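You operate a simulated robot arm through the tools that you are given. There is no shell and no other tool. Be economical: measure what you need, move in short steps, check, and stop when the job is done.

You run a simulated robot arm. Do the job below in one go: nothing can be reset, and whatever is moved stays where it is left.

TASK
Foil and crimp the piece named on the foiling card.
Fine: Wind the foil out into the green band first. Leave the piece in the crimper, lever up.

It is judged by the outcome, as a careful person would: the job done as asked, and still so three seconds after it is handed in. It fails if anything else is knocked over, pushed out of place, dropped, spilled or broken.

THE ROBOT
A 7-joint arm with a two-finger parallel gripper, fixed in place. Base frame: the origin is at the foot of the arm, x ahead of it, y to its left, z up; the work surface is at about z = 92. Readings come in cm, rad, newtons and seconds.
With the tool pointing down near the work surface it reaches from about 28 to 68 cm from the base axis. Its first joint turns from -1.152 to 1.152 rad. Payload 1.57 kg.
The tool frame sits at the grasp point between the pads (the TCP): z along the fingers, y along the line on which they close. The tips reach 3 cm beyond it. The gripper opens to 11 cm. The fingers are 2.4 cm wide and 1.2 cm thick; the gripper's body (4.8 by 11.2 cm) begins 7.8 cm behind the TCP.
Orientation is told as [roll, pitch, yaw] about the base's x, y, z axes, in that order, counted from this pose: with the fingers straight down and closing along the base's y, the tool's x points along the base's -x, its y along +y and its z along -z.

THE INTERFACE
- The arm moves only by the tool jog_arm. Its argument "plan" is a list of rows, each a list of 3 entries, a list of its own where there are three numbers: the shift along the tool's x, y, z in cm, then the turn, a rotation vector about the tool's x, y, z in rad, then the opening, from 0 (shut) to 1 (fully open). In form: [[[x, y, z], [ax, ay, az], claw], ...]. A call has 1 to 8 rows; each row is the pose to reach, as a shift and turn from the pose commanded when the call began, along the tool's axes at that moment. Each row takes 0.2 s and may step no farther than 5 cm and 0.15 rad from the row before; otherwise, or with a gripper value out of range, the whole call is refused. Where a pose cannot be reached the arm comes as near as it can. A force on the tool above 90 N (or 10 N above the force at the start of the call, whichever is more), or a blocked arm, ends the call early, and 0.2 s more pass. The fingers move at their own pace (about 10.8 cm/s each) and stop on an object; they squeeze with about 38 N. The grip force told is the motor's: it shows also when the fingers shut on nothing. Time passes only in rows, and 0.2 s behind the last, so rows that repeat a pose let the fingers close. It gives the time, the measured TCP pose, the force on the tool (base axes), the opening and the grip force at its end, in the units of the frame above (readings bear some noise), with the torque about the TCP (base axes, N m) and any sound that the robot's microphone picked up, and new pictures: "show" is both (left out), scene, wrist or none.
- Cameras (640 x 400 px; columns grow to the right, rows downward): "scene" is fixed at [18.06, -38.89, 139.17]; the picture's right is [0.70, -0.72, 0.00], its down [-0.47, -0.46, -0.76] and it looks along [0.54, 0.53, -0.66] (base axes); focal length 255 px, centre (320, 200). "wrist" rides on the gripper at [7, 1.6, -14.1] in the tool frame; the picture's right is [-0.23, 0.97, 0.00], its down [-0.86, -0.20, -0.48] and it looks along [-0.47, -0.11, 0.88] (tool axes); focal length 222 px, centre (320, 200). There is no depth. A picture from a camera that has moved, and an enlarged one, comes with that camera's place and axes in the base frame and with its lens. The place of the scene camera against the robot may be out by one fixed shift of up to 2.5 cm in any direction.
- close_up(camera, box): a new picture of the part [left, top, right, bottom] of that camera's present view, enlarged. The clock stands still meanwhile.
- close_job(): hands the job in; it is judged then, once.

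Go step by step. Nothing tells you positions but the pictures and the camera data: compare them with the known pose of the tool, close in by small moves and look again before you grip or let go. The budget is 120 turns and 200 pictures, counting those below and the enlarged ones. Unless the task says otherwise, let go and move clear before handing in, and close with one line.

The tools are called as name(argument=value, ...) on one line, values as JSON. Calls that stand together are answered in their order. jog_arm: Moves the arm, as the interface text tells. Its arguments: {"type":"object","properties":{"plan":{"type":"array"},"show":{"type":"string","enum":["both","scene","wrist","none"]}},"required":["plan"]} The other tools are called the same way: close_up (camera, box) takes an enlarged picture of a part of a camera's view; close_job () hands the job in.

At the start:

```text
t: 0.0
tool_pos: [39.11, -14.17, 122.7]
tool_rot: [0.0, 0.001, -0.002]
ft_force: [-0.1, 0.6, 0.5]
moment: [-0.05, -0.02, -0.02]
opening: 11.01
grip_force: 0.1
```

scene: 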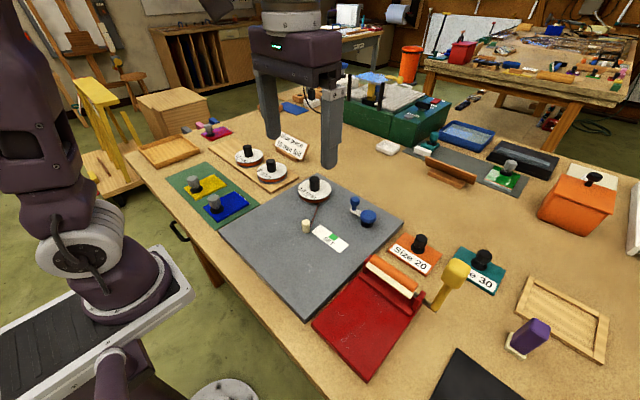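
wrist: 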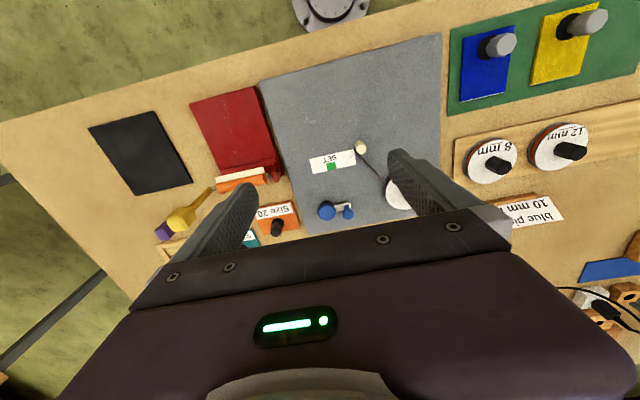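

I see a bench with many parts; I will first enlarge the card and the areas around the machines.

close_up(camera="scene", box=[220, 110, 400, 222])

close_up(camera="scene", box=[280, 170, 440, 270])

close_up(camera="scene", box=[300, 220, 620, 400])

close_up(camera="scene", box=[340, 60, 640, 240])

close_up(camera="scene", box=[120, 80, 320, 230])

```text
3.56 times, centred on (310, 166) of scene
camera zoom: at [18.06, -38.89, 139.17], right [0.7, -0.72, 0.0], down [-0.47, -0.46, -0.76], along [0.54, 0.53, -0.66], focal length 908 px, centre (356, 321)
```

zoom: 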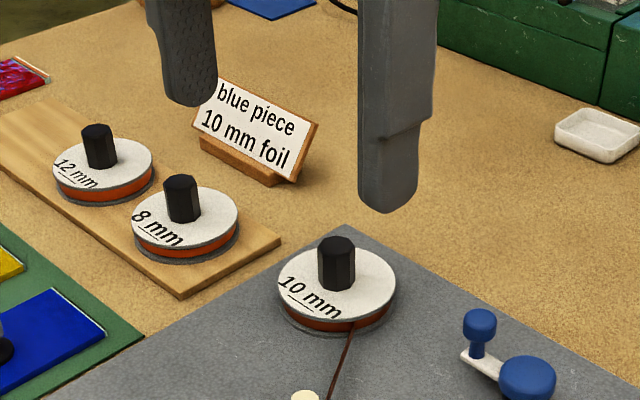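

```text
4.00 times, centred on (360, 220) of scene
camera zoom: at [18.06, -38.89, 139.17], right [0.7, -0.72, 0.0], down [-0.47, -0.46, -0.76], along [0.54, 0.53, -0.66], focal length 1021 px, centre (160, 120)
```

zoom: 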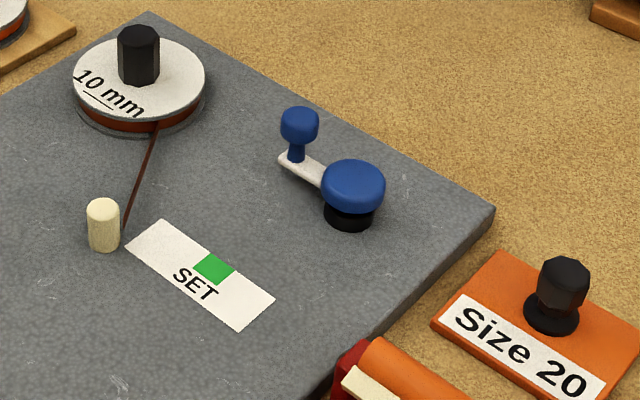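

```text
2.00 times, centred on (460, 310) of scene
camera zoom: at [18.06, -38.89, 139.17], right [0.7, -0.72, 0.0], down [-0.47, -0.46, -0.76], along [0.54, 0.53, -0.66], focal length 510 px, centre (40, -20)
```

zoom: 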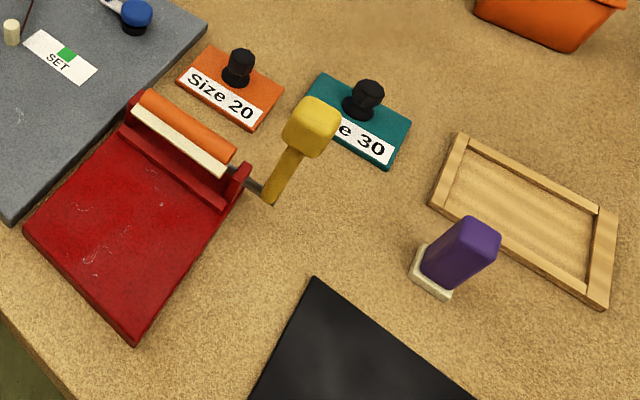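

```text
2.13 times, centred on (490, 150) of scene
camera zoom: at [18.06, -38.89, 139.17], right [0.7, -0.72, 0.0], down [-0.47, -0.46, -0.76], along [0.54, 0.53, -0.66], focal length 544 px, centre (-43, 307)
```

zoom: 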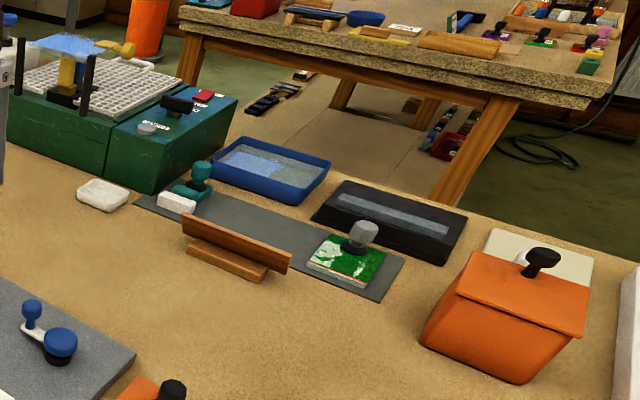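

```text
2.67 times, centred on (220, 155) of scene
camera zoom: at [18.06, -38.89, 139.17], right [0.7, -0.72, 0.0], down [-0.47, -0.46, -0.76], along [0.54, 0.53, -0.66], focal length 681 px, centre (587, 320)
```

zoom: 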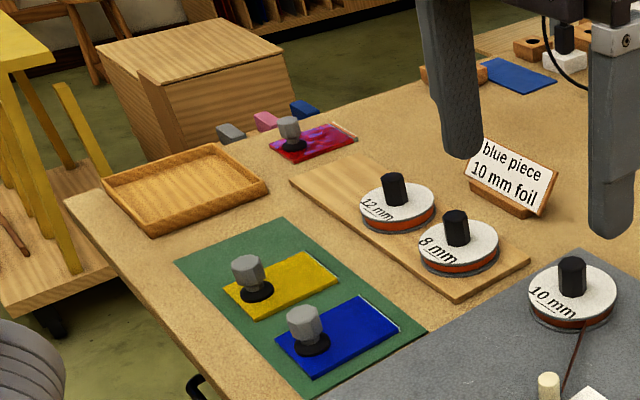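

The card says blue piece, 10 mm foil, and the 10 mm spool is already on the grey board. I go down nearer to the crank for a look with the wrist camera.

jog_arm(plan=[[[-2.5, 0.5, 3.5], [0, 0, 0], 1], [[-5, 1, 7], [0, 0, 0], 1], [[-7.5, 1.5, 10.5], [0, 0, 0], 1], [[-10, 2, 13], [0, 0, 0], 1], [[-10, 2, 13], [0, 0, 0], 1]])

```text
t: 1.2
tool_pos: [49.36, -11.98, 109.46]
tool_rot: [-0.001, -0.001, 0.001]
ft_force: [-0.6, 0.2, 0.1]
moment: [-0.01, -0.01, 0.04]
opening: 10.99
grip_force: 0.2
camera wrist: at [42.25, -10.43, 123.61], right [0.23, 0.97, 0.0], down [0.85, -0.2, 0.48], along [0.47, -0.11, -0.88], focal length 222 px, centre (320, 200)
```

scene: 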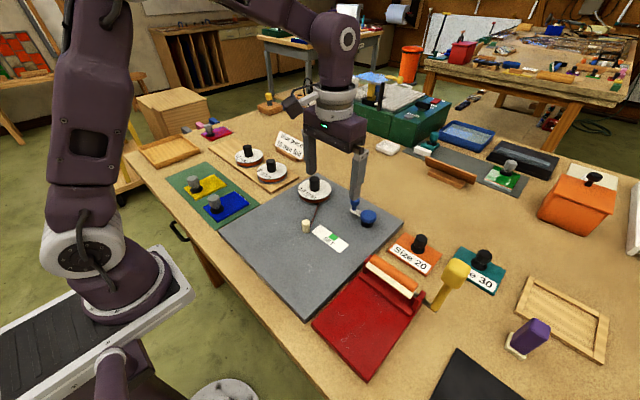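
wrist: 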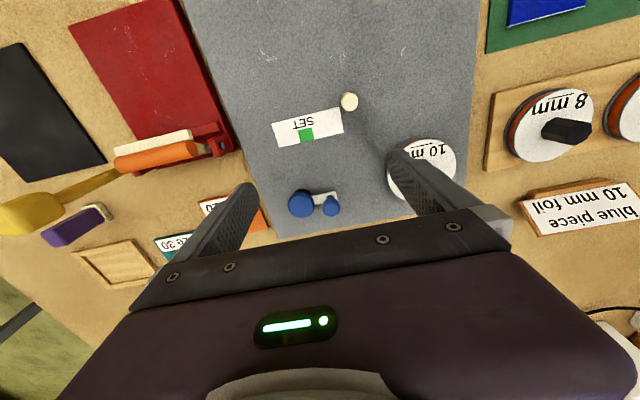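

I take a closer look at the crank and the foil path.

close_up(camera="wrist", box=[240, 80, 400, 230])

close_up(camera="scene", box=[320, 180, 400, 240])

close_up(camera="wrist", box=[60, 0, 280, 260])

```text
2.67 times, centred on (320, 155) of wrist
camera zoom: at [42.25, -10.43, 123.61], right [0.23, 0.97, 0.0], down [0.85, -0.2, 0.48], along [0.47, -0.11, -0.88], focal length 592 px, centre (320, 320)
```

zoom: 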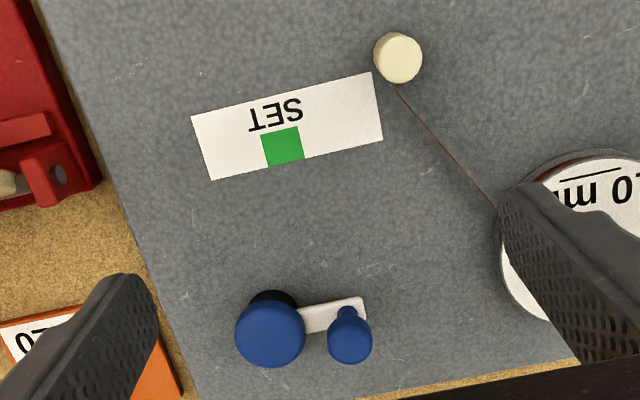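

```text
6.67 times, centred on (360, 210) of scene
camera zoom: at [18.06, -38.89, 139.17], right [0.7, -0.72, 0.0], down [-0.47, -0.46, -0.76], along [0.54, 0.53, -0.66], focal length 1702 px, centre (53, 133)
```

zoom: 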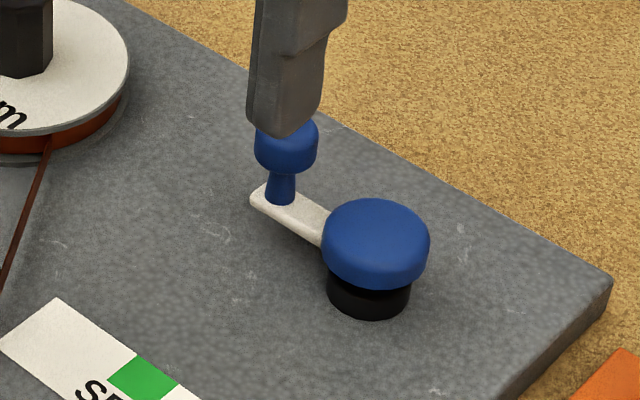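

```text
1.54 times, centred on (170, 130) of wrist
camera zoom: at [42.25, -10.43, 123.61], right [0.23, 0.97, 0.0], down [0.85, -0.2, 0.48], along [0.47, -0.11, -0.88], focal length 342 px, centre (551, 308)
```

zoom: 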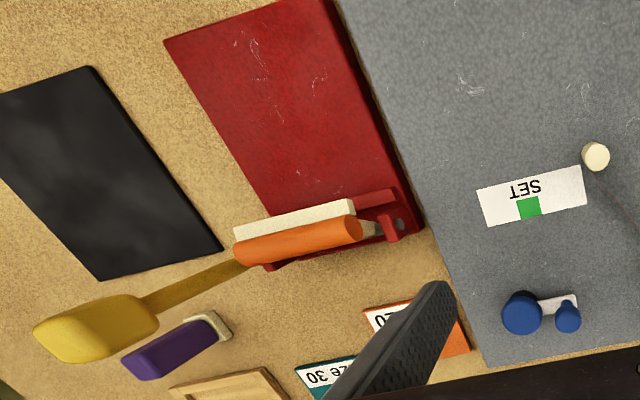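

The crank handle is near (57.2, -12.4, top about 98.5) and its hub near (56.7, -16.5). I move above the handle with the fingers half closed and look.

jog_arm(plan=[[[-2.6, -0.1, 1], [0, 0, 0], 0.5], [[-5.2, -0.3, 2], [0, 0, 0], 0.4], [[-7.8, -0.4, 4], [0, 0, 0], 0.4], [[-7.8, -0.4, 5.5], [0, 0, 0], 0.4], [[-7.8, -0.4, 5.5], [0, 0, 0], 0.4]])

close_up(camera="scene", box=[300, 160, 420, 240])

```text
t: 2.4
tool_pos: [56.89, -12.52, 104.16]
tool_rot: [-0.001, 0.0, 0.001]
ft_force: [0.2, -1.3, 0.3]
moment: [-0.01, -0.01, 0.01]
opening: 4.42
grip_force: 0.1
camera wrist: at [49.93, -11.0, 118.3], right [0.23, 0.97, 0.0], down [0.86, -0.2, 0.48], along [0.47, -0.11, -0.88], focal length 222 px, centre (320, 200)
```

scene: 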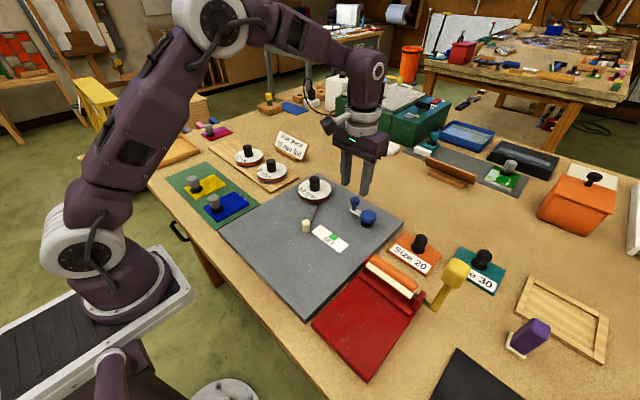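
wrist: 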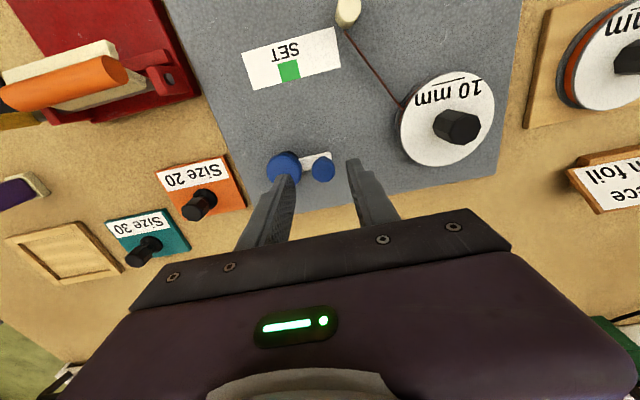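

```text
5.00 times, centred on (360, 200) of scene
camera zoom: at [18.06, -38.89, 139.17], right [0.7, -0.72, 0.0], down [-0.47, -0.46, -0.76], along [0.54, 0.53, -0.66], focal length 1276 px, centre (120, 200)
```

zoom: 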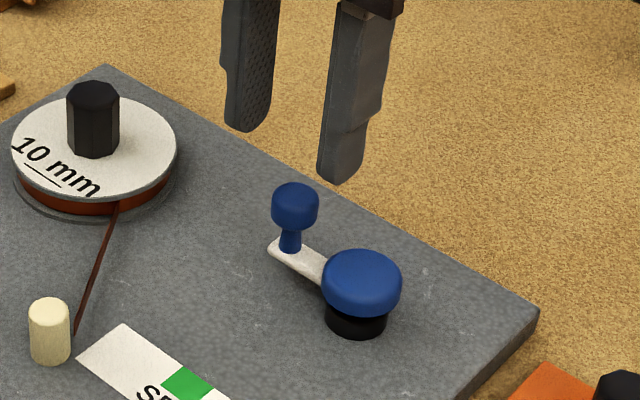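

From two views the knob centre comes out at about (58.0, -12.5, 97), the hub at (57.0, -16.5) with its cap top near 96.5. I lower so the tips sit just above the hub cap and around the knob.

jog_arm(plan=[[[-1.1, 0, 0], [0, 0, 0], 0.4], [[-1.1, 0, 2.5], [0, 0, 0], 0.4], [[-1.1, 0, 4.2], [0, 0, 0], 0.4], [[-1.1, 0, 4.2], [0, 0, 0], 0.4]])

close_up(camera="scene", box=[300, 160, 420, 240])

close_up(camera="wrist", box=[200, 60, 440, 240])

```text
t: 3.4
tool_pos: [58.07, -12.61, 99.96]
tool_rot: [-0.001, 0.0, 0.0]
ft_force: [-0.1, -0.7, -0.8]
moment: [-0.03, 0.0, -0.01]
opening: 4.37
grip_force: 0.0
camera wrist: at [51.03, -10.94, 114.12], right [0.23, 0.97, 0.0], down [0.86, -0.2, 0.48], along [0.47, -0.11, -0.88], focal length 222 px, centre (320, 200)
```

scene: 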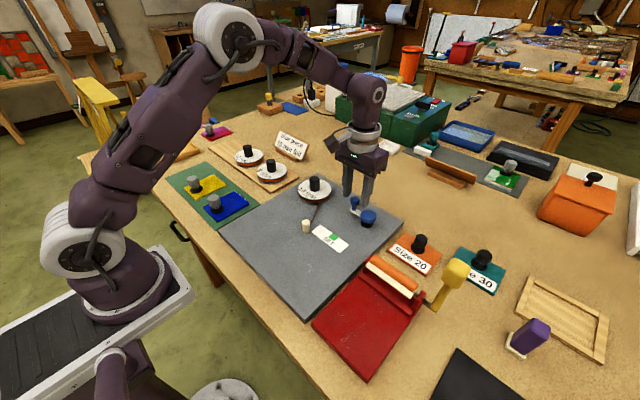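
wrist: 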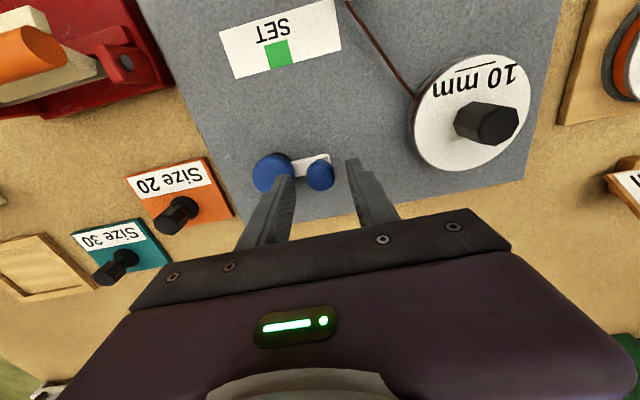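

```text
5.00 times, centred on (360, 200) of scene
camera zoom: at [18.06, -38.89, 139.17], right [0.7, -0.72, 0.0], down [-0.47, -0.46, -0.76], along [0.54, 0.53, -0.66], focal length 1276 px, centre (120, 200)
```

zoom: 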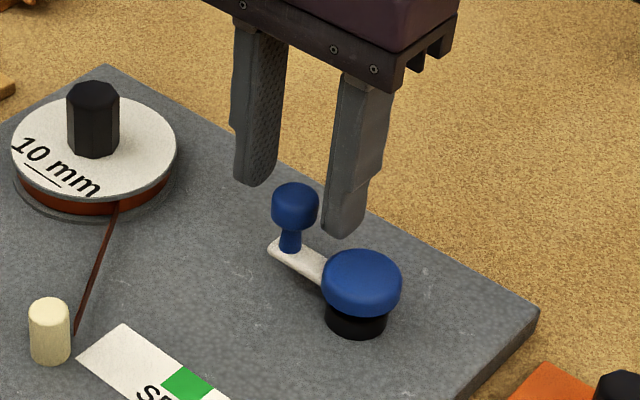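

```text
2.22 times, centred on (320, 150) of wrist
camera zoom: at [51.03, -10.94, 114.12], right [0.23, 0.97, 0.0], down [0.86, -0.2, 0.48], along [0.47, -0.11, -0.88], focal length 494 px, centre (320, 311)
```

zoom: 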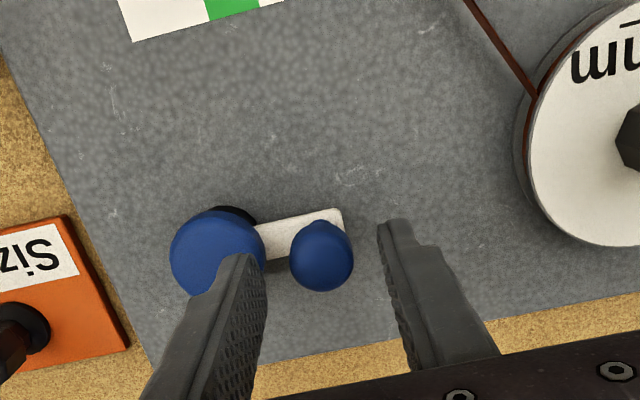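

The knob lies between the fingertips; I lower a touch more and close on it.

jog_arm(plan=[[[0.2, 0.1, 0.3], [0, 0, 0], 0.4], [[0.2, 0.1, 0.3], [0, 0, 0], 0.1], [[0.2, 0.1, 0.3], [0, 0, 0], 0.1], [[0.2, 0.1, 0.3], [0, 0, 0], 0.1]])

close_up(camera="scene", box=[300, 160, 420, 240])

```text
t: 4.4
tool_pos: [57.87, -12.5, 99.71]
tool_rot: [-0.001, 0.0, 0.001]
ft_force: [1.1, -1.9, -2.3]
moment: [-0.04, -0.27, 0.0]
opening: 2.28
grip_force: 35.0
camera wrist: at [50.83, -10.88, 113.79], right [0.23, 0.97, 0.0], down [0.85, -0.2, 0.48], along [0.47, -0.11, -0.88], focal length 222 px, centre (320, 200)
```

scene: 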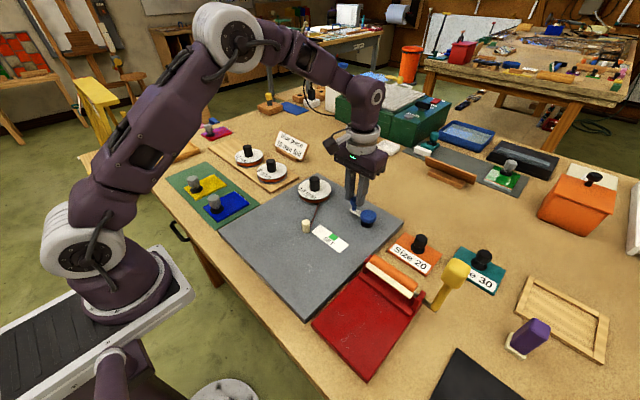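
wrist: 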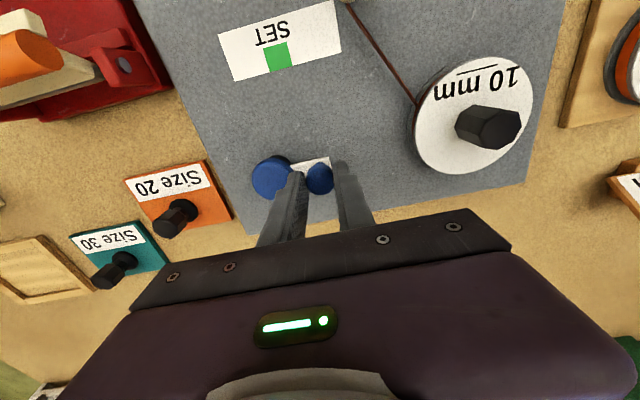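

```text
5.00 times, centred on (360, 200) of scene
camera zoom: at [18.07, -38.9, 139.17], right [0.7, -0.72, 0.0], down [-0.47, -0.46, -0.76], along [0.54, 0.53, -0.66], focal length 1276 px, centre (120, 200)
```

zoom: 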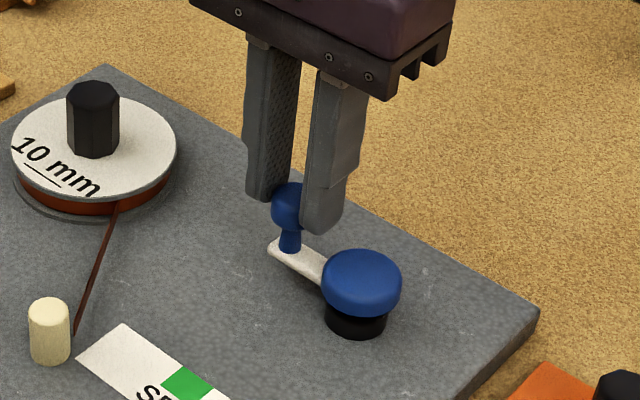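

The knob is held. I try a small clockwise turn of about 0.3 rad and watch the foil and forces.

jog_arm(plan=[[[-0.6, -0.17, 0], [0, 0, 0], 0.1], [[-1.15, -0.42, 0], [0, 0, 0], 0.1], [[-1.15, -0.42, 0], [0, 0, 0], 0.1]], show="wrist")

close_up(camera="scene", box=[300, 160, 420, 260])

```text
t: 5.2
tool_pos: [58.87, -12.69, 99.69]
tool_rot: [0.004, 0.0, 0.002]
ft_force: [-0.6, 20.3, 2.3]
moment: [0.58, 0.36, -0.24]
opening: 2.26
grip_force: 35.2
camera wrist: at [52.0, -11.05, 113.81], right [0.23, 0.97, 0.0], down [0.86, -0.2, 0.48], along [0.47, -0.11, -0.88], focal length 222 px, centre (320, 200)
```

wrist: 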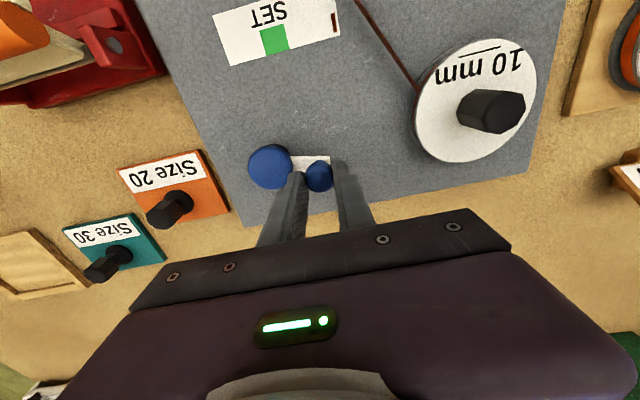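

```text
4.00 times, centred on (360, 210) of scene
camera zoom: at [18.06, -38.84, 139.19], right [0.7, -0.72, 0.0], down [-0.47, -0.46, -0.76], along [0.54, 0.53, -0.66], focal length 1021 px, centre (160, 160)
```

zoom: 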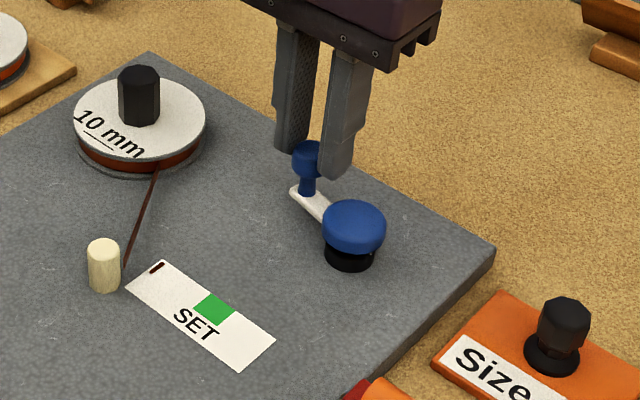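

Clockwise feeds the foil: its end mark has appeared at the start of the SET card. I refine the hub to about (57.6, -16.5) and turn a bit more.

jog_arm(plan=[[[-0.3, 0.0, 0], [0, 0, 0], 0.1], [[-0.6, -0.07, 0], [0, 0, 0], 0.1], [[-0.94, -0.28, 0], [0, 0, 0], 0.1], [[-1.25, -0.54, 0], [0, 0, 0], 0.1], [[-1.25, -0.54, 0], [0, 0, 0], 0.1]], show="none")

close_up(camera="scene", box=[300, 160, 420, 260])

```text
t: 6.4
tool_pos: [60.36, -13.06, 99.65]
tool_rot: [0.007, -0.005, -0.001]
ft_force: [12.7, 32.0, 6.7]
moment: [0.95, -0.41, -0.28]
opening: 2.25
grip_force: 35.2
```

```text
4.00 times, centred on (360, 210) of scene
camera zoom: at [18.08, -38.8, 139.19], right [0.7, -0.72, 0.0], down [-0.47, -0.46, -0.75], along [0.54, 0.53, -0.66], focal length 1021 px, centre (160, 160)
```

zoom: 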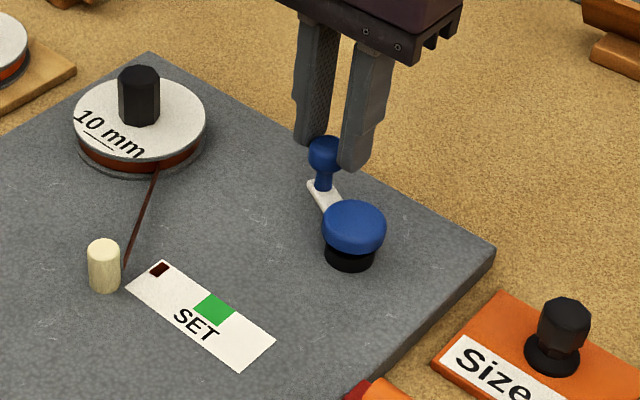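

The foil mark advances, but the knob pushes outward on the tool, so I check the crank from the wrist before going on.

close_up(camera="wrist", box=[200, 0, 440, 240])

```text
1.67 times, centred on (320, 120) of wrist
camera zoom: at [53.36, -11.54, 113.8], right [0.23, 0.97, 0.01], down [0.85, -0.2, 0.48], along [0.47, -0.1, -0.88], focal length 370 px, centre (320, 333)
```

zoom: 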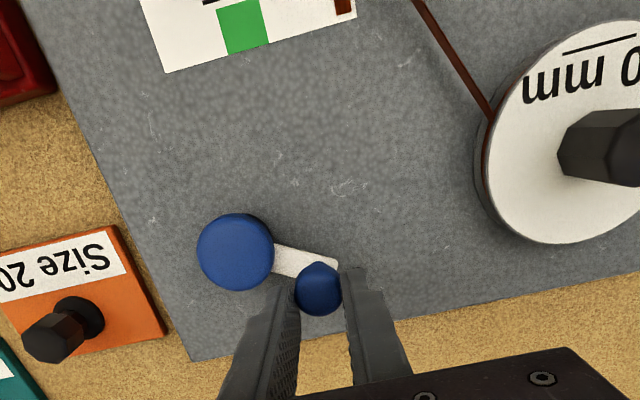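

The hub fits at (57.8, -16.95) with radius 4.45, and the crank has turned about 0.47 rad. I continue on that circle.

jog_arm(plan=[[[-0.3, 0.25, 0], [0, 0, 0], 0.1], [[-0.63, 0.0, 0], [0, 0, 0], 0.1], [[-0.98, -0.29, 0], [0, 0, 0], 0.1], [[-1.23, -0.62, 0], [0, 0, 0], 0.1], [[-1.23, -0.62, 0], [0, 0, 0], 0.1]], show="none")

close_up(camera="scene", box=[300, 160, 420, 260])

close_up(camera="wrist", box=[200, 0, 440, 240])

```text
t: 7.6
tool_pos: [61.54, -13.99, 99.7]
tool_rot: [0.003, -0.001, -0.003]
ft_force: [14.3, 22.7, 5.2]
moment: [0.72, -0.36, -0.36]
opening: 2.27
grip_force: 35.7
```

```text
4.00 times, centred on (360, 210) of scene
camera zoom: at [18.09, -38.83, 139.18], right [0.7, -0.72, 0.0], down [-0.47, -0.46, -0.75], along [0.54, 0.53, -0.66], focal length 1021 px, centre (160, 160)
```

zoom: 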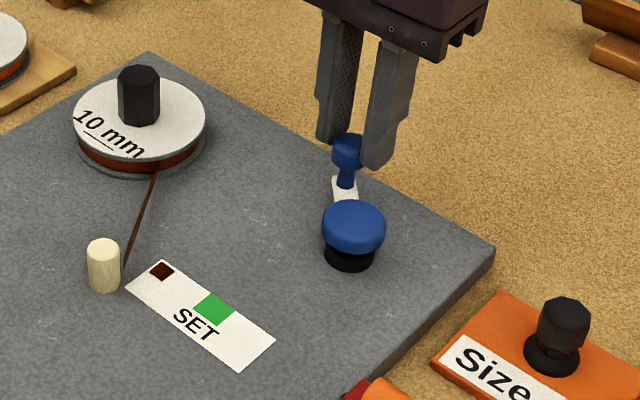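

```text
1.67 times, centred on (320, 120) of wrist
camera zoom: at [54.56, -12.38, 113.8], right [0.23, 0.97, 0.0], down [0.85, -0.2, 0.48], along [0.47, -0.11, -0.88], focal length 370 px, centre (320, 333)
```

zoom: 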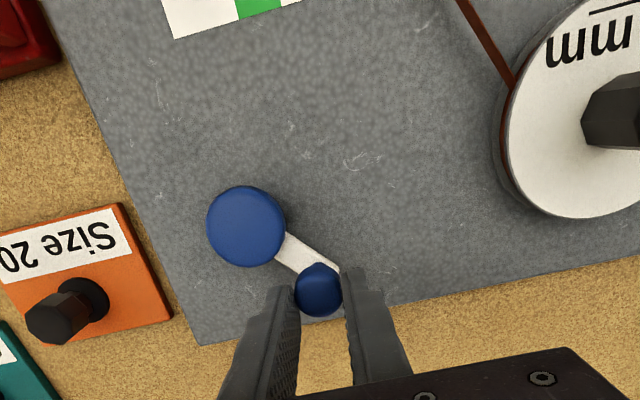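

The end of the foil advances steadily with about 0.8 rad done. I carry on through the next radian.

jog_arm(plan=[[[-0.55, -0.27, 0], [0, 0, 0], 0.1], [[-0.99, -1.08, 0], [0, 0, 0], 0.1], [[-1.26, -1.96, 0], [0, 0, 0], 0.1], [[-1.35, -2.87, 0], [0, 0, 0], 0.1], [[-1.26, -3.78, 0], [0, 0, 0], 0.1], [[-1.26, -3.78, 0], [0, 0, 0], 0.1]], show="none")

close_up(camera="scene", box=[300, 160, 420, 260])

close_up(camera="wrist", box=[200, 0, 440, 240])

```text
t: 9.0
tool_pos: [62.75, -17.76, 99.63]
tool_rot: [-0.001, 0.001, -0.001]
ft_force: [-0.4, 6.8, 2.2]
moment: [0.28, 0.16, -0.29]
opening: 2.26
grip_force: 35.2
```

```text
4.00 times, centred on (360, 210) of scene
camera zoom: at [18.05, -38.87, 139.18], right [0.7, -0.72, 0.0], down [-0.47, -0.46, -0.76], along [0.54, 0.53, -0.66], focal length 1021 px, centre (160, 160)
```

zoom: 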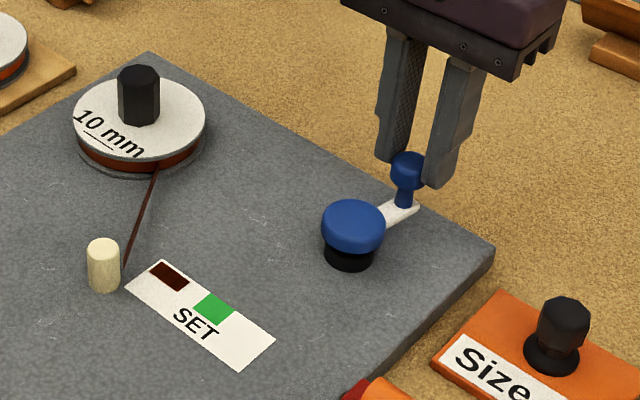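

```text
1.67 times, centred on (320, 120) of wrist
camera zoom: at [55.72, -16.15, 113.87], right [0.23, 0.97, 0.0], down [0.86, -0.2, 0.48], along [0.47, -0.11, -0.88], focal length 370 px, centre (320, 333)
```

zoom: 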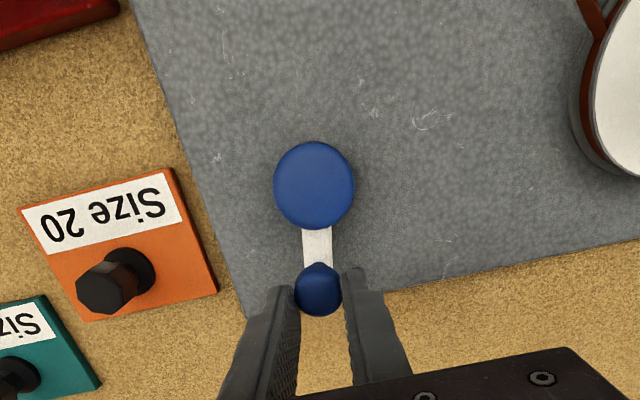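

The foil has covered about half of the way to the green band at roughly 16 px per rad. I turn another 1.4 rad and check.

jog_arm(plan=[[[0.37, -0.84, 0], [0, 0, 0], 0.1], [[0.8, -1.63, 0], [0, 0, 0], 0.1], [[1.37, -2.32, 0], [0, 0, 0], 0.1], [[2.08, -2.88, 0], [0, 0, 0], 0.1], [[2.88, -3.28, 0], [0, 0, 0], 0.1], [[3.75, -3.52, 0], [0, 0, 0], 0.1], [[4.51, -3.59, 0], [0, 0, 0], 0.1], [[4.51, -3.59, 0], [0, 0, 0], 0.1]], show="none")

close_up(camera="scene", box=[300, 160, 420, 260])

close_up(camera="wrist", box=[200, 0, 440, 240])

```text
t: 10.8
tool_pos: [58.23, -21.39, 99.58]
tool_rot: [0.0, -0.001, 0.0]
ft_force: [4.7, 0.6, -8.0]
moment: [0.04, -0.69, -0.22]
opening: 2.28
grip_force: 34.9
```

```text
4.00 times, centred on (360, 210) of scene
camera zoom: at [18.09, -38.9, 139.16], right [0.7, -0.72, 0.0], down [-0.47, -0.46, -0.76], along [0.54, 0.53, -0.66], focal length 1021 px, centre (160, 160)
```

zoom: 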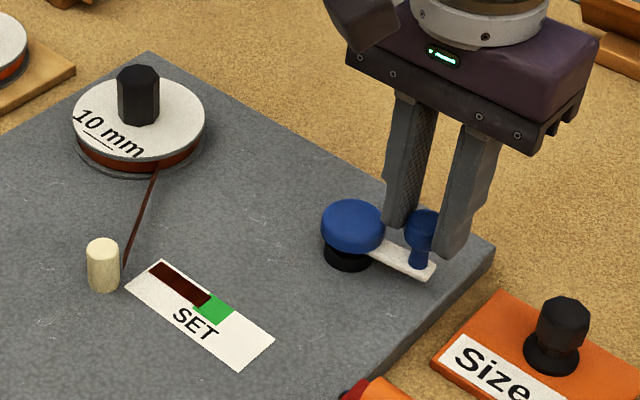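

```text
1.67 times, centred on (320, 120) of wrist
camera zoom: at [51.27, -19.84, 113.71], right [0.23, 0.97, 0.0], down [0.86, -0.2, 0.48], along [0.47, -0.11, -0.88], focal length 370 px, centre (320, 333)
```

zoom: 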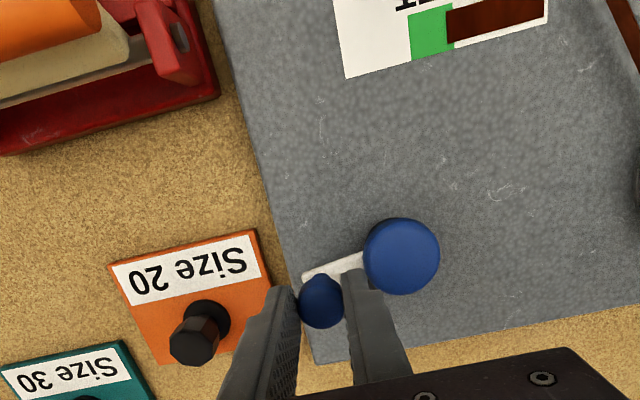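

The foil end is just inside the green band; about 0.55 rad more should centre it.

jog_arm(plan=[[[0.8, 0.07, 0], [0, 0, 0], 0.1], [[1.67, 0.32, 0], [0, 0, 0], 0.1], [[2.4, 0.7, 0], [0, 0, 0], 0.1], [[2.4, 0.7, 0], [0, 0, 0], 0.1]], show="none")

close_up(camera="scene", box=[300, 160, 420, 260])

close_up(camera="wrist", box=[200, 0, 440, 240])

```text
t: 11.8
tool_pos: [55.71, -21.15, 99.81]
tool_rot: [-0.006, 0.001, -0.003]
ft_force: [-8.7, -34.4, 2.6]
moment: [-0.94, -0.04, -0.44]
opening: 2.26
grip_force: 35.0
```

```text
4.00 times, centred on (360, 210) of scene
camera zoom: at [18.03, -38.99, 139.14], right [0.7, -0.72, 0.0], down [-0.47, -0.46, -0.76], along [0.54, 0.53, -0.66], focal length 1021 px, centre (160, 160)
```

zoom: 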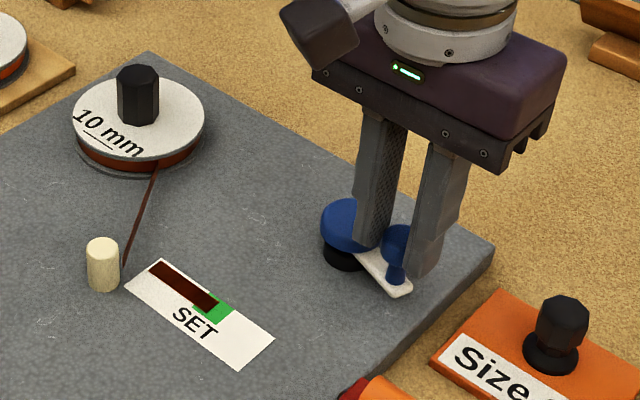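

```text
1.67 times, centred on (320, 120) of wrist
camera zoom: at [48.79, -19.48, 113.82], right [0.23, 0.97, -0.01], down [0.86, -0.2, 0.48], along [0.46, -0.12, -0.88], focal length 370 px, centre (320, 333)
```

zoom: 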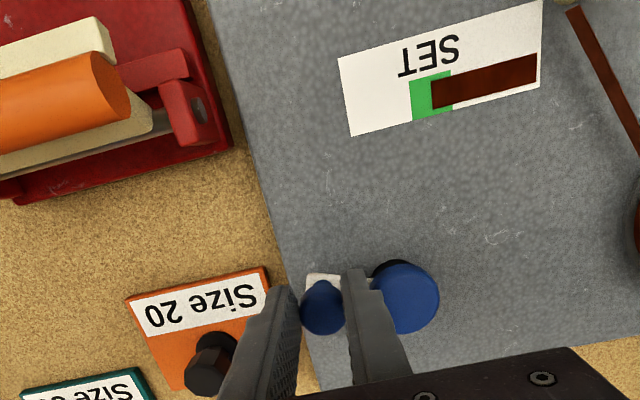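

The foil end sits in the middle of the green band. I relax the side force, open a little and lift straight off.

jog_arm(plan=[[[0.1, -0.35, 0], [0, 0, 0], 0.1], [[0.1, -0.35, 0], [0, 0, 0], 0.28], [[0.1, -0.35, 0], [0, 0, 0], 0.28], [[0.1, -0.35, -3], [0, 0, 0], 0.28], [[0.1, -0.35, -7], [0, 0, 0], 0.4], [[0.1, -0.35, -10], [0, 0, 0], 0.6]])

close_up(camera="wrist", box=[200, 0, 440, 240])

```text
t: 13.2
tool_pos: [55.93, -21.1, 109.8]
tool_rot: [-0.001, 0.0, -0.001]
ft_force: [-1.5, 0.2, 0.7]
moment: [0.01, 0.01, -0.03]
opening: 6.59
grip_force: 0.0
camera wrist: at [48.82, -19.5, 123.83], right [0.23, 0.97, 0.0], down [0.86, -0.2, 0.48], along [0.47, -0.11, -0.88], focal length 222 px, centre (320, 200)
```

scene: 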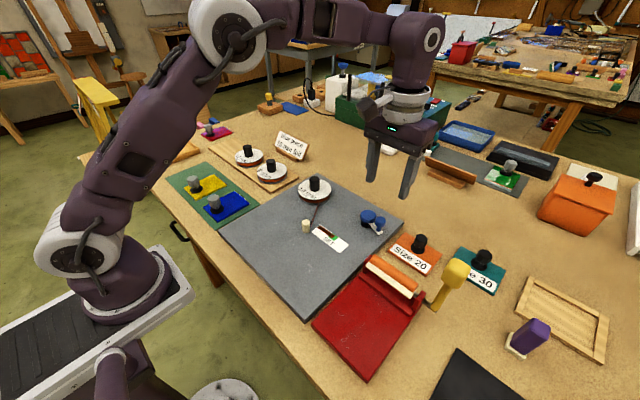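
wrist: 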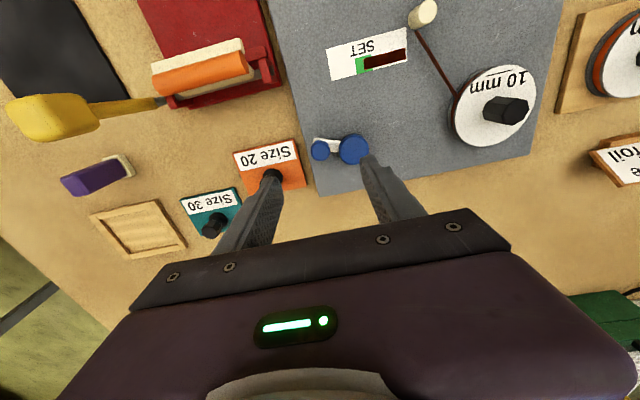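

```text
1.67 times, centred on (320, 120) of wrist
camera zoom: at [48.82, -19.5, 123.83], right [0.23, 0.97, 0.0], down [0.86, -0.2, 0.48], along [0.47, -0.11, -0.88], focal length 370 px, centre (320, 333)
```

zoom: 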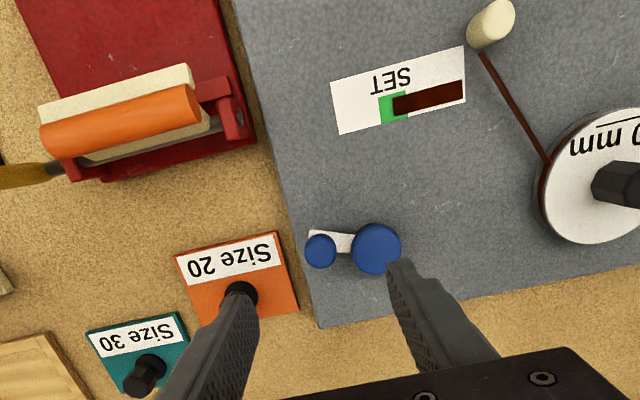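

The foil stays set in the green. Next I go over to the blue piece on the green mat, near (34, 15), for a close look.

jog_arm(plan=[[[2, 3.5, -2.5], [0, 0, 0], 0.6], [[4.4, 7.5, -3], [0, 0, 0], 0.6], [[6.8, 11.5, -3], [0, 0, 0], 0.6], [[9.2, 15.5, -3], [0, 0, 0], 0.6], [[11.6, 19.5, -3], [0, 0, 0], 0.6], [[14, 23.5, -3], [0, 0, 0], 0.6], [[16.4, 27.5, -3], [0, 0, 0], 0.6], [[18.8, 31.5, -3], [0, 0, 0], 0.6]], show="none")

jog_arm(plan=[[[2.1, 3.5, 0], [0, 0, 0], 0.6], [[2.1, 3.5, 0], [0, 0, 0], 0.6]])

close_up(camera="wrist", box=[160, 0, 480, 200])

close_up(camera="scene", box=[160, 155, 260, 230])

```text
t: 15.0
tool_pos: [36.88, 10.44, 112.66]
tool_rot: [0.0, 0.001, -0.003]
ft_force: [-0.1, 0.3, -0.5]
moment: [-0.04, -0.02, 0.01]
opening: 6.63
grip_force: 0.0
```

```text
t: 15.6
tool_pos: [34.59, 14.12, 112.7]
tool_rot: [-0.002, -0.001, 0.0]
ft_force: [0.0, -0.1, 0.5]
moment: [-0.03, 0.0, -0.02]
opening: 6.61
grip_force: 0.1
camera wrist: at [27.72, 15.69, 126.78], right [0.23, 0.97, 0.0], down [0.85, -0.2, 0.48], along [0.47, -0.11, -0.88], focal length 222 px, centre (320, 200)
```

scene: 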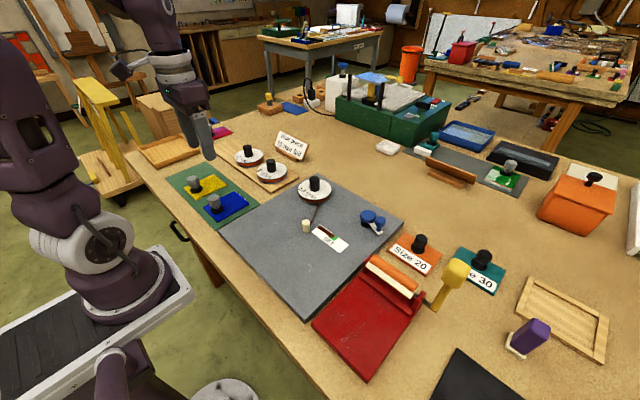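
wrist: 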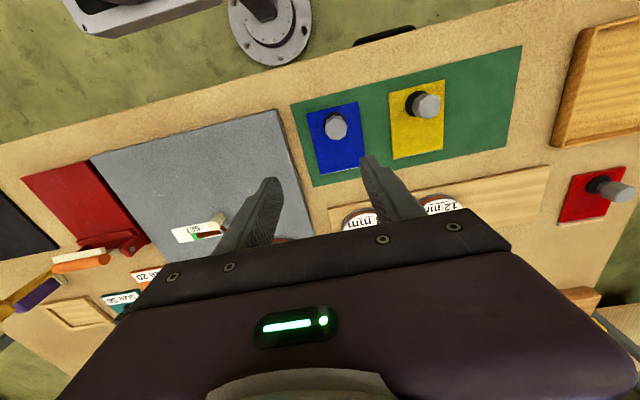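

```text
2.00 times, centred on (320, 100) of wrist
camera zoom: at [27.72, 15.69, 126.78], right [0.23, 0.97, 0.0], down [0.85, -0.2, 0.48], along [0.47, -0.11, -0.88], focal length 444 px, centre (320, 400)
```

zoom: 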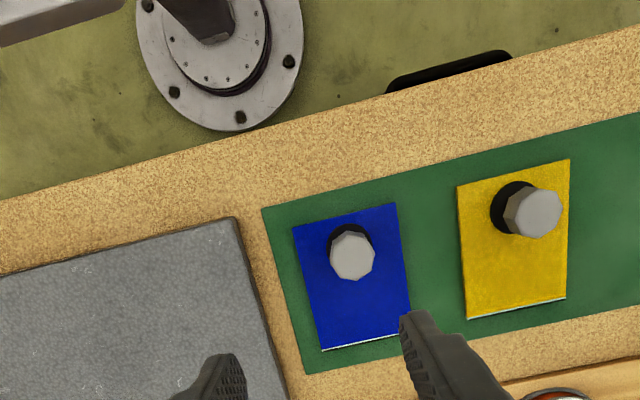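

```text
5.33 times, centred on (210, 192) of scene
camera zoom: at [18.06, -38.89, 139.17], right [0.7, -0.72, 0.0], down [-0.47, -0.46, -0.76], along [0.54, 0.53, -0.66], focal length 1361 px, centre (907, 240)
```

zoom: 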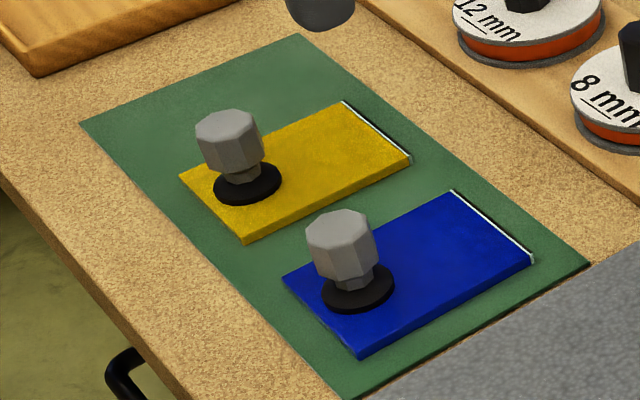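

The blue piece lies with its bare shiny edge facing +x and its grey knob toward the base. The two cameras disagree a bit on y, so I go lower above it and look again.

jog_arm(plan=[[[0.6, 0.9, 4], [0, 0, 0], 0.6], [[0.6, 0.9, 7], [0, 0, 0], 0.6], [[0.6, 0.9, 7], [0, 0, 0], 0.6]])

close_up(camera="wrist", box=[200, 0, 440, 200])

close_up(camera="scene", box=[160, 135, 270, 230])

```text
t: 16.4
tool_pos: [34.35, 14.81, 105.83]
tool_rot: [-0.001, -0.001, 0.001]
ft_force: [0.6, 0.0, -0.1]
moment: [0.02, 0.0, 0.0]
opening: 6.57
grip_force: 0.1
camera wrist: at [27.34, 16.49, 119.85], right [0.23, 0.97, 0.0], down [0.85, -0.2, 0.48], along [0.47, -0.11, -0.88], focal length 222 px, centre (320, 200)
```

scene: 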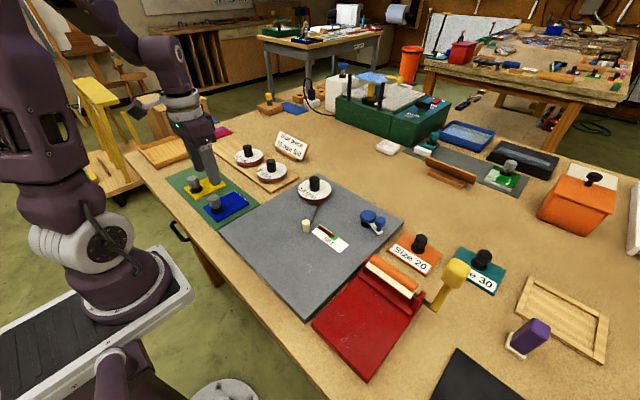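
wrist: 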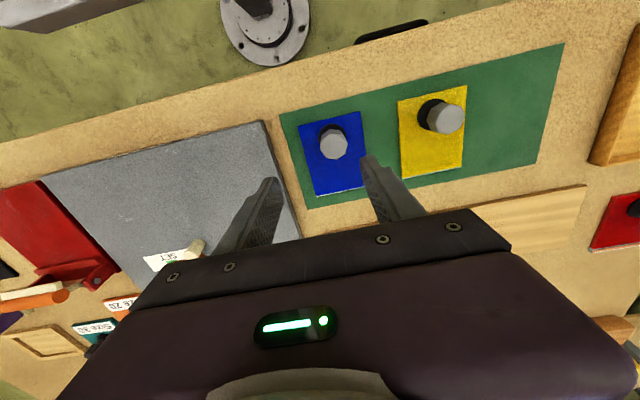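

```text
2.00 times, centred on (320, 100) of wrist
camera zoom: at [27.34, 16.49, 119.85], right [0.23, 0.97, 0.0], down [0.85, -0.2, 0.48], along [0.47, -0.11, -0.88], focal length 444 px, centre (320, 400)
```

zoom: 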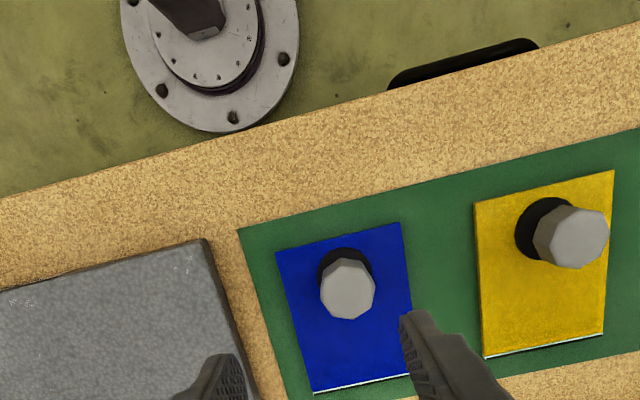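

```text
4.21 times, centred on (215, 182) of scene
camera zoom: at [18.06, -38.89, 139.17], right [0.7, -0.72, 0.0], down [-0.47, -0.46, -0.76], along [0.54, 0.53, -0.66], focal length 1075 px, centre (762, 274)
```

zoom: 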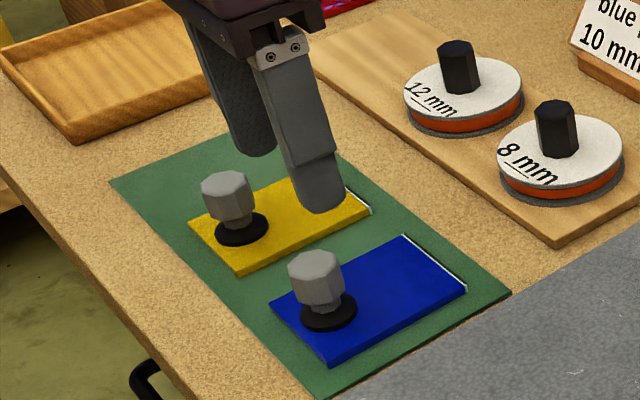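

Consistent with both cameras, the knob's centre is near (34.1, 16.4) with its top lower than I assumed (about 95.5). I centre over it and descend partway.

jog_arm(plan=[[[0.25, 1.6, 2], [0, 0, 0], 0.6], [[0.25, 1.6, 5], [0, 0, 0], 0.5], [[0.25, 1.6, 5], [0, 0, 0], 0.5]], show="none")

close_up(camera="wrist", box=[200, 0, 440, 200])

close_up(camera="scene", box=[160, 135, 270, 230])

```text
t: 17.2
tool_pos: [34.0, 16.51, 100.7]
tool_rot: [-0.001, 0.0, 0.0]
ft_force: [0.8, 0.2, -0.3]
moment: [0.01, -0.01, -0.01]
opening: 5.48
grip_force: 0.1
```

```text
2.00 times, centred on (320, 100) of wrist
camera zoom: at [27.01, 18.04, 114.88], right [0.23, 0.97, 0.0], down [0.85, -0.2, 0.48], along [0.47, -0.11, -0.88], focal length 444 px, centre (320, 400)
```

zoom: 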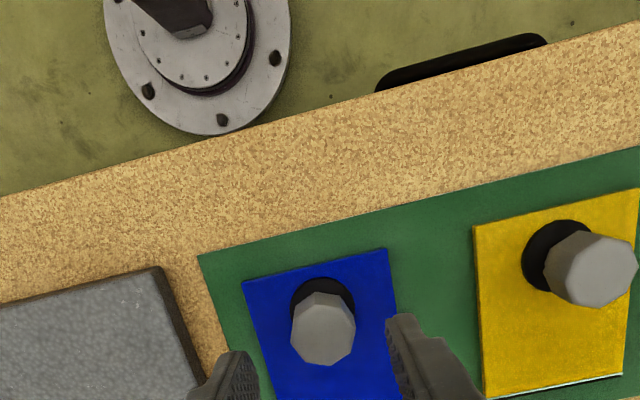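

```text
4.21 times, centred on (215, 182) of scene
camera zoom: at [18.06, -38.89, 139.17], right [0.7, -0.72, 0.0], down [-0.47, -0.46, -0.76], along [0.54, 0.53, -0.66], focal length 1075 px, centre (762, 274)
```

zoom: 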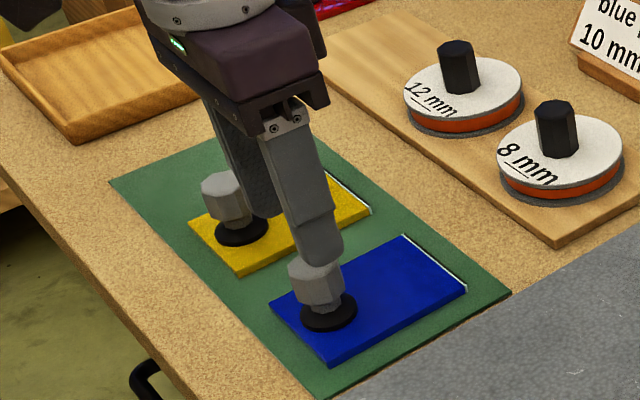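

The knob is centred between the fingers; I descend and close on it.

jog_arm(plan=[[[0.1, 0.05, 2.2], [0, 0, 0], 0.5], [[0.1, 0.05, 4.0], [0, 0, 0], 0.5], [[0.1, 0.05, 4.0], [0, 0, 0], 0.15], [[0.1, 0.05, 4.0], [0, 0, 0], 0.1], [[0.1, 0.05, 4.0], [0, 0, 0], 0.1]], show="none")

close_up(camera="scene", box=[160, 135, 270, 230])

```text
t: 18.4
tool_pos: [33.94, 16.48, 96.72]
tool_rot: [0.001, -0.001, 0.0]
ft_force: [-0.9, 0.8, -0.1]
moment: [0.05, -0.06, -0.02]
opening: 3.11
grip_force: 25.1
```

```text
4.21 times, centred on (215, 182) of scene
camera zoom: at [18.06, -38.89, 139.17], right [0.7, -0.72, 0.0], down [-0.47, -0.46, -0.76], along [0.54, 0.53, -0.66], focal length 1075 px, centre (762, 274)
```

zoom: 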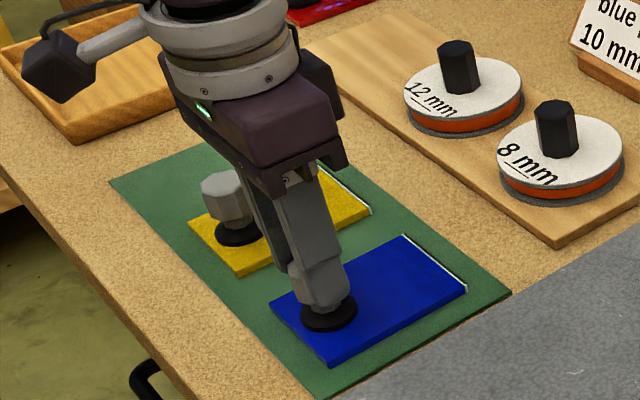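

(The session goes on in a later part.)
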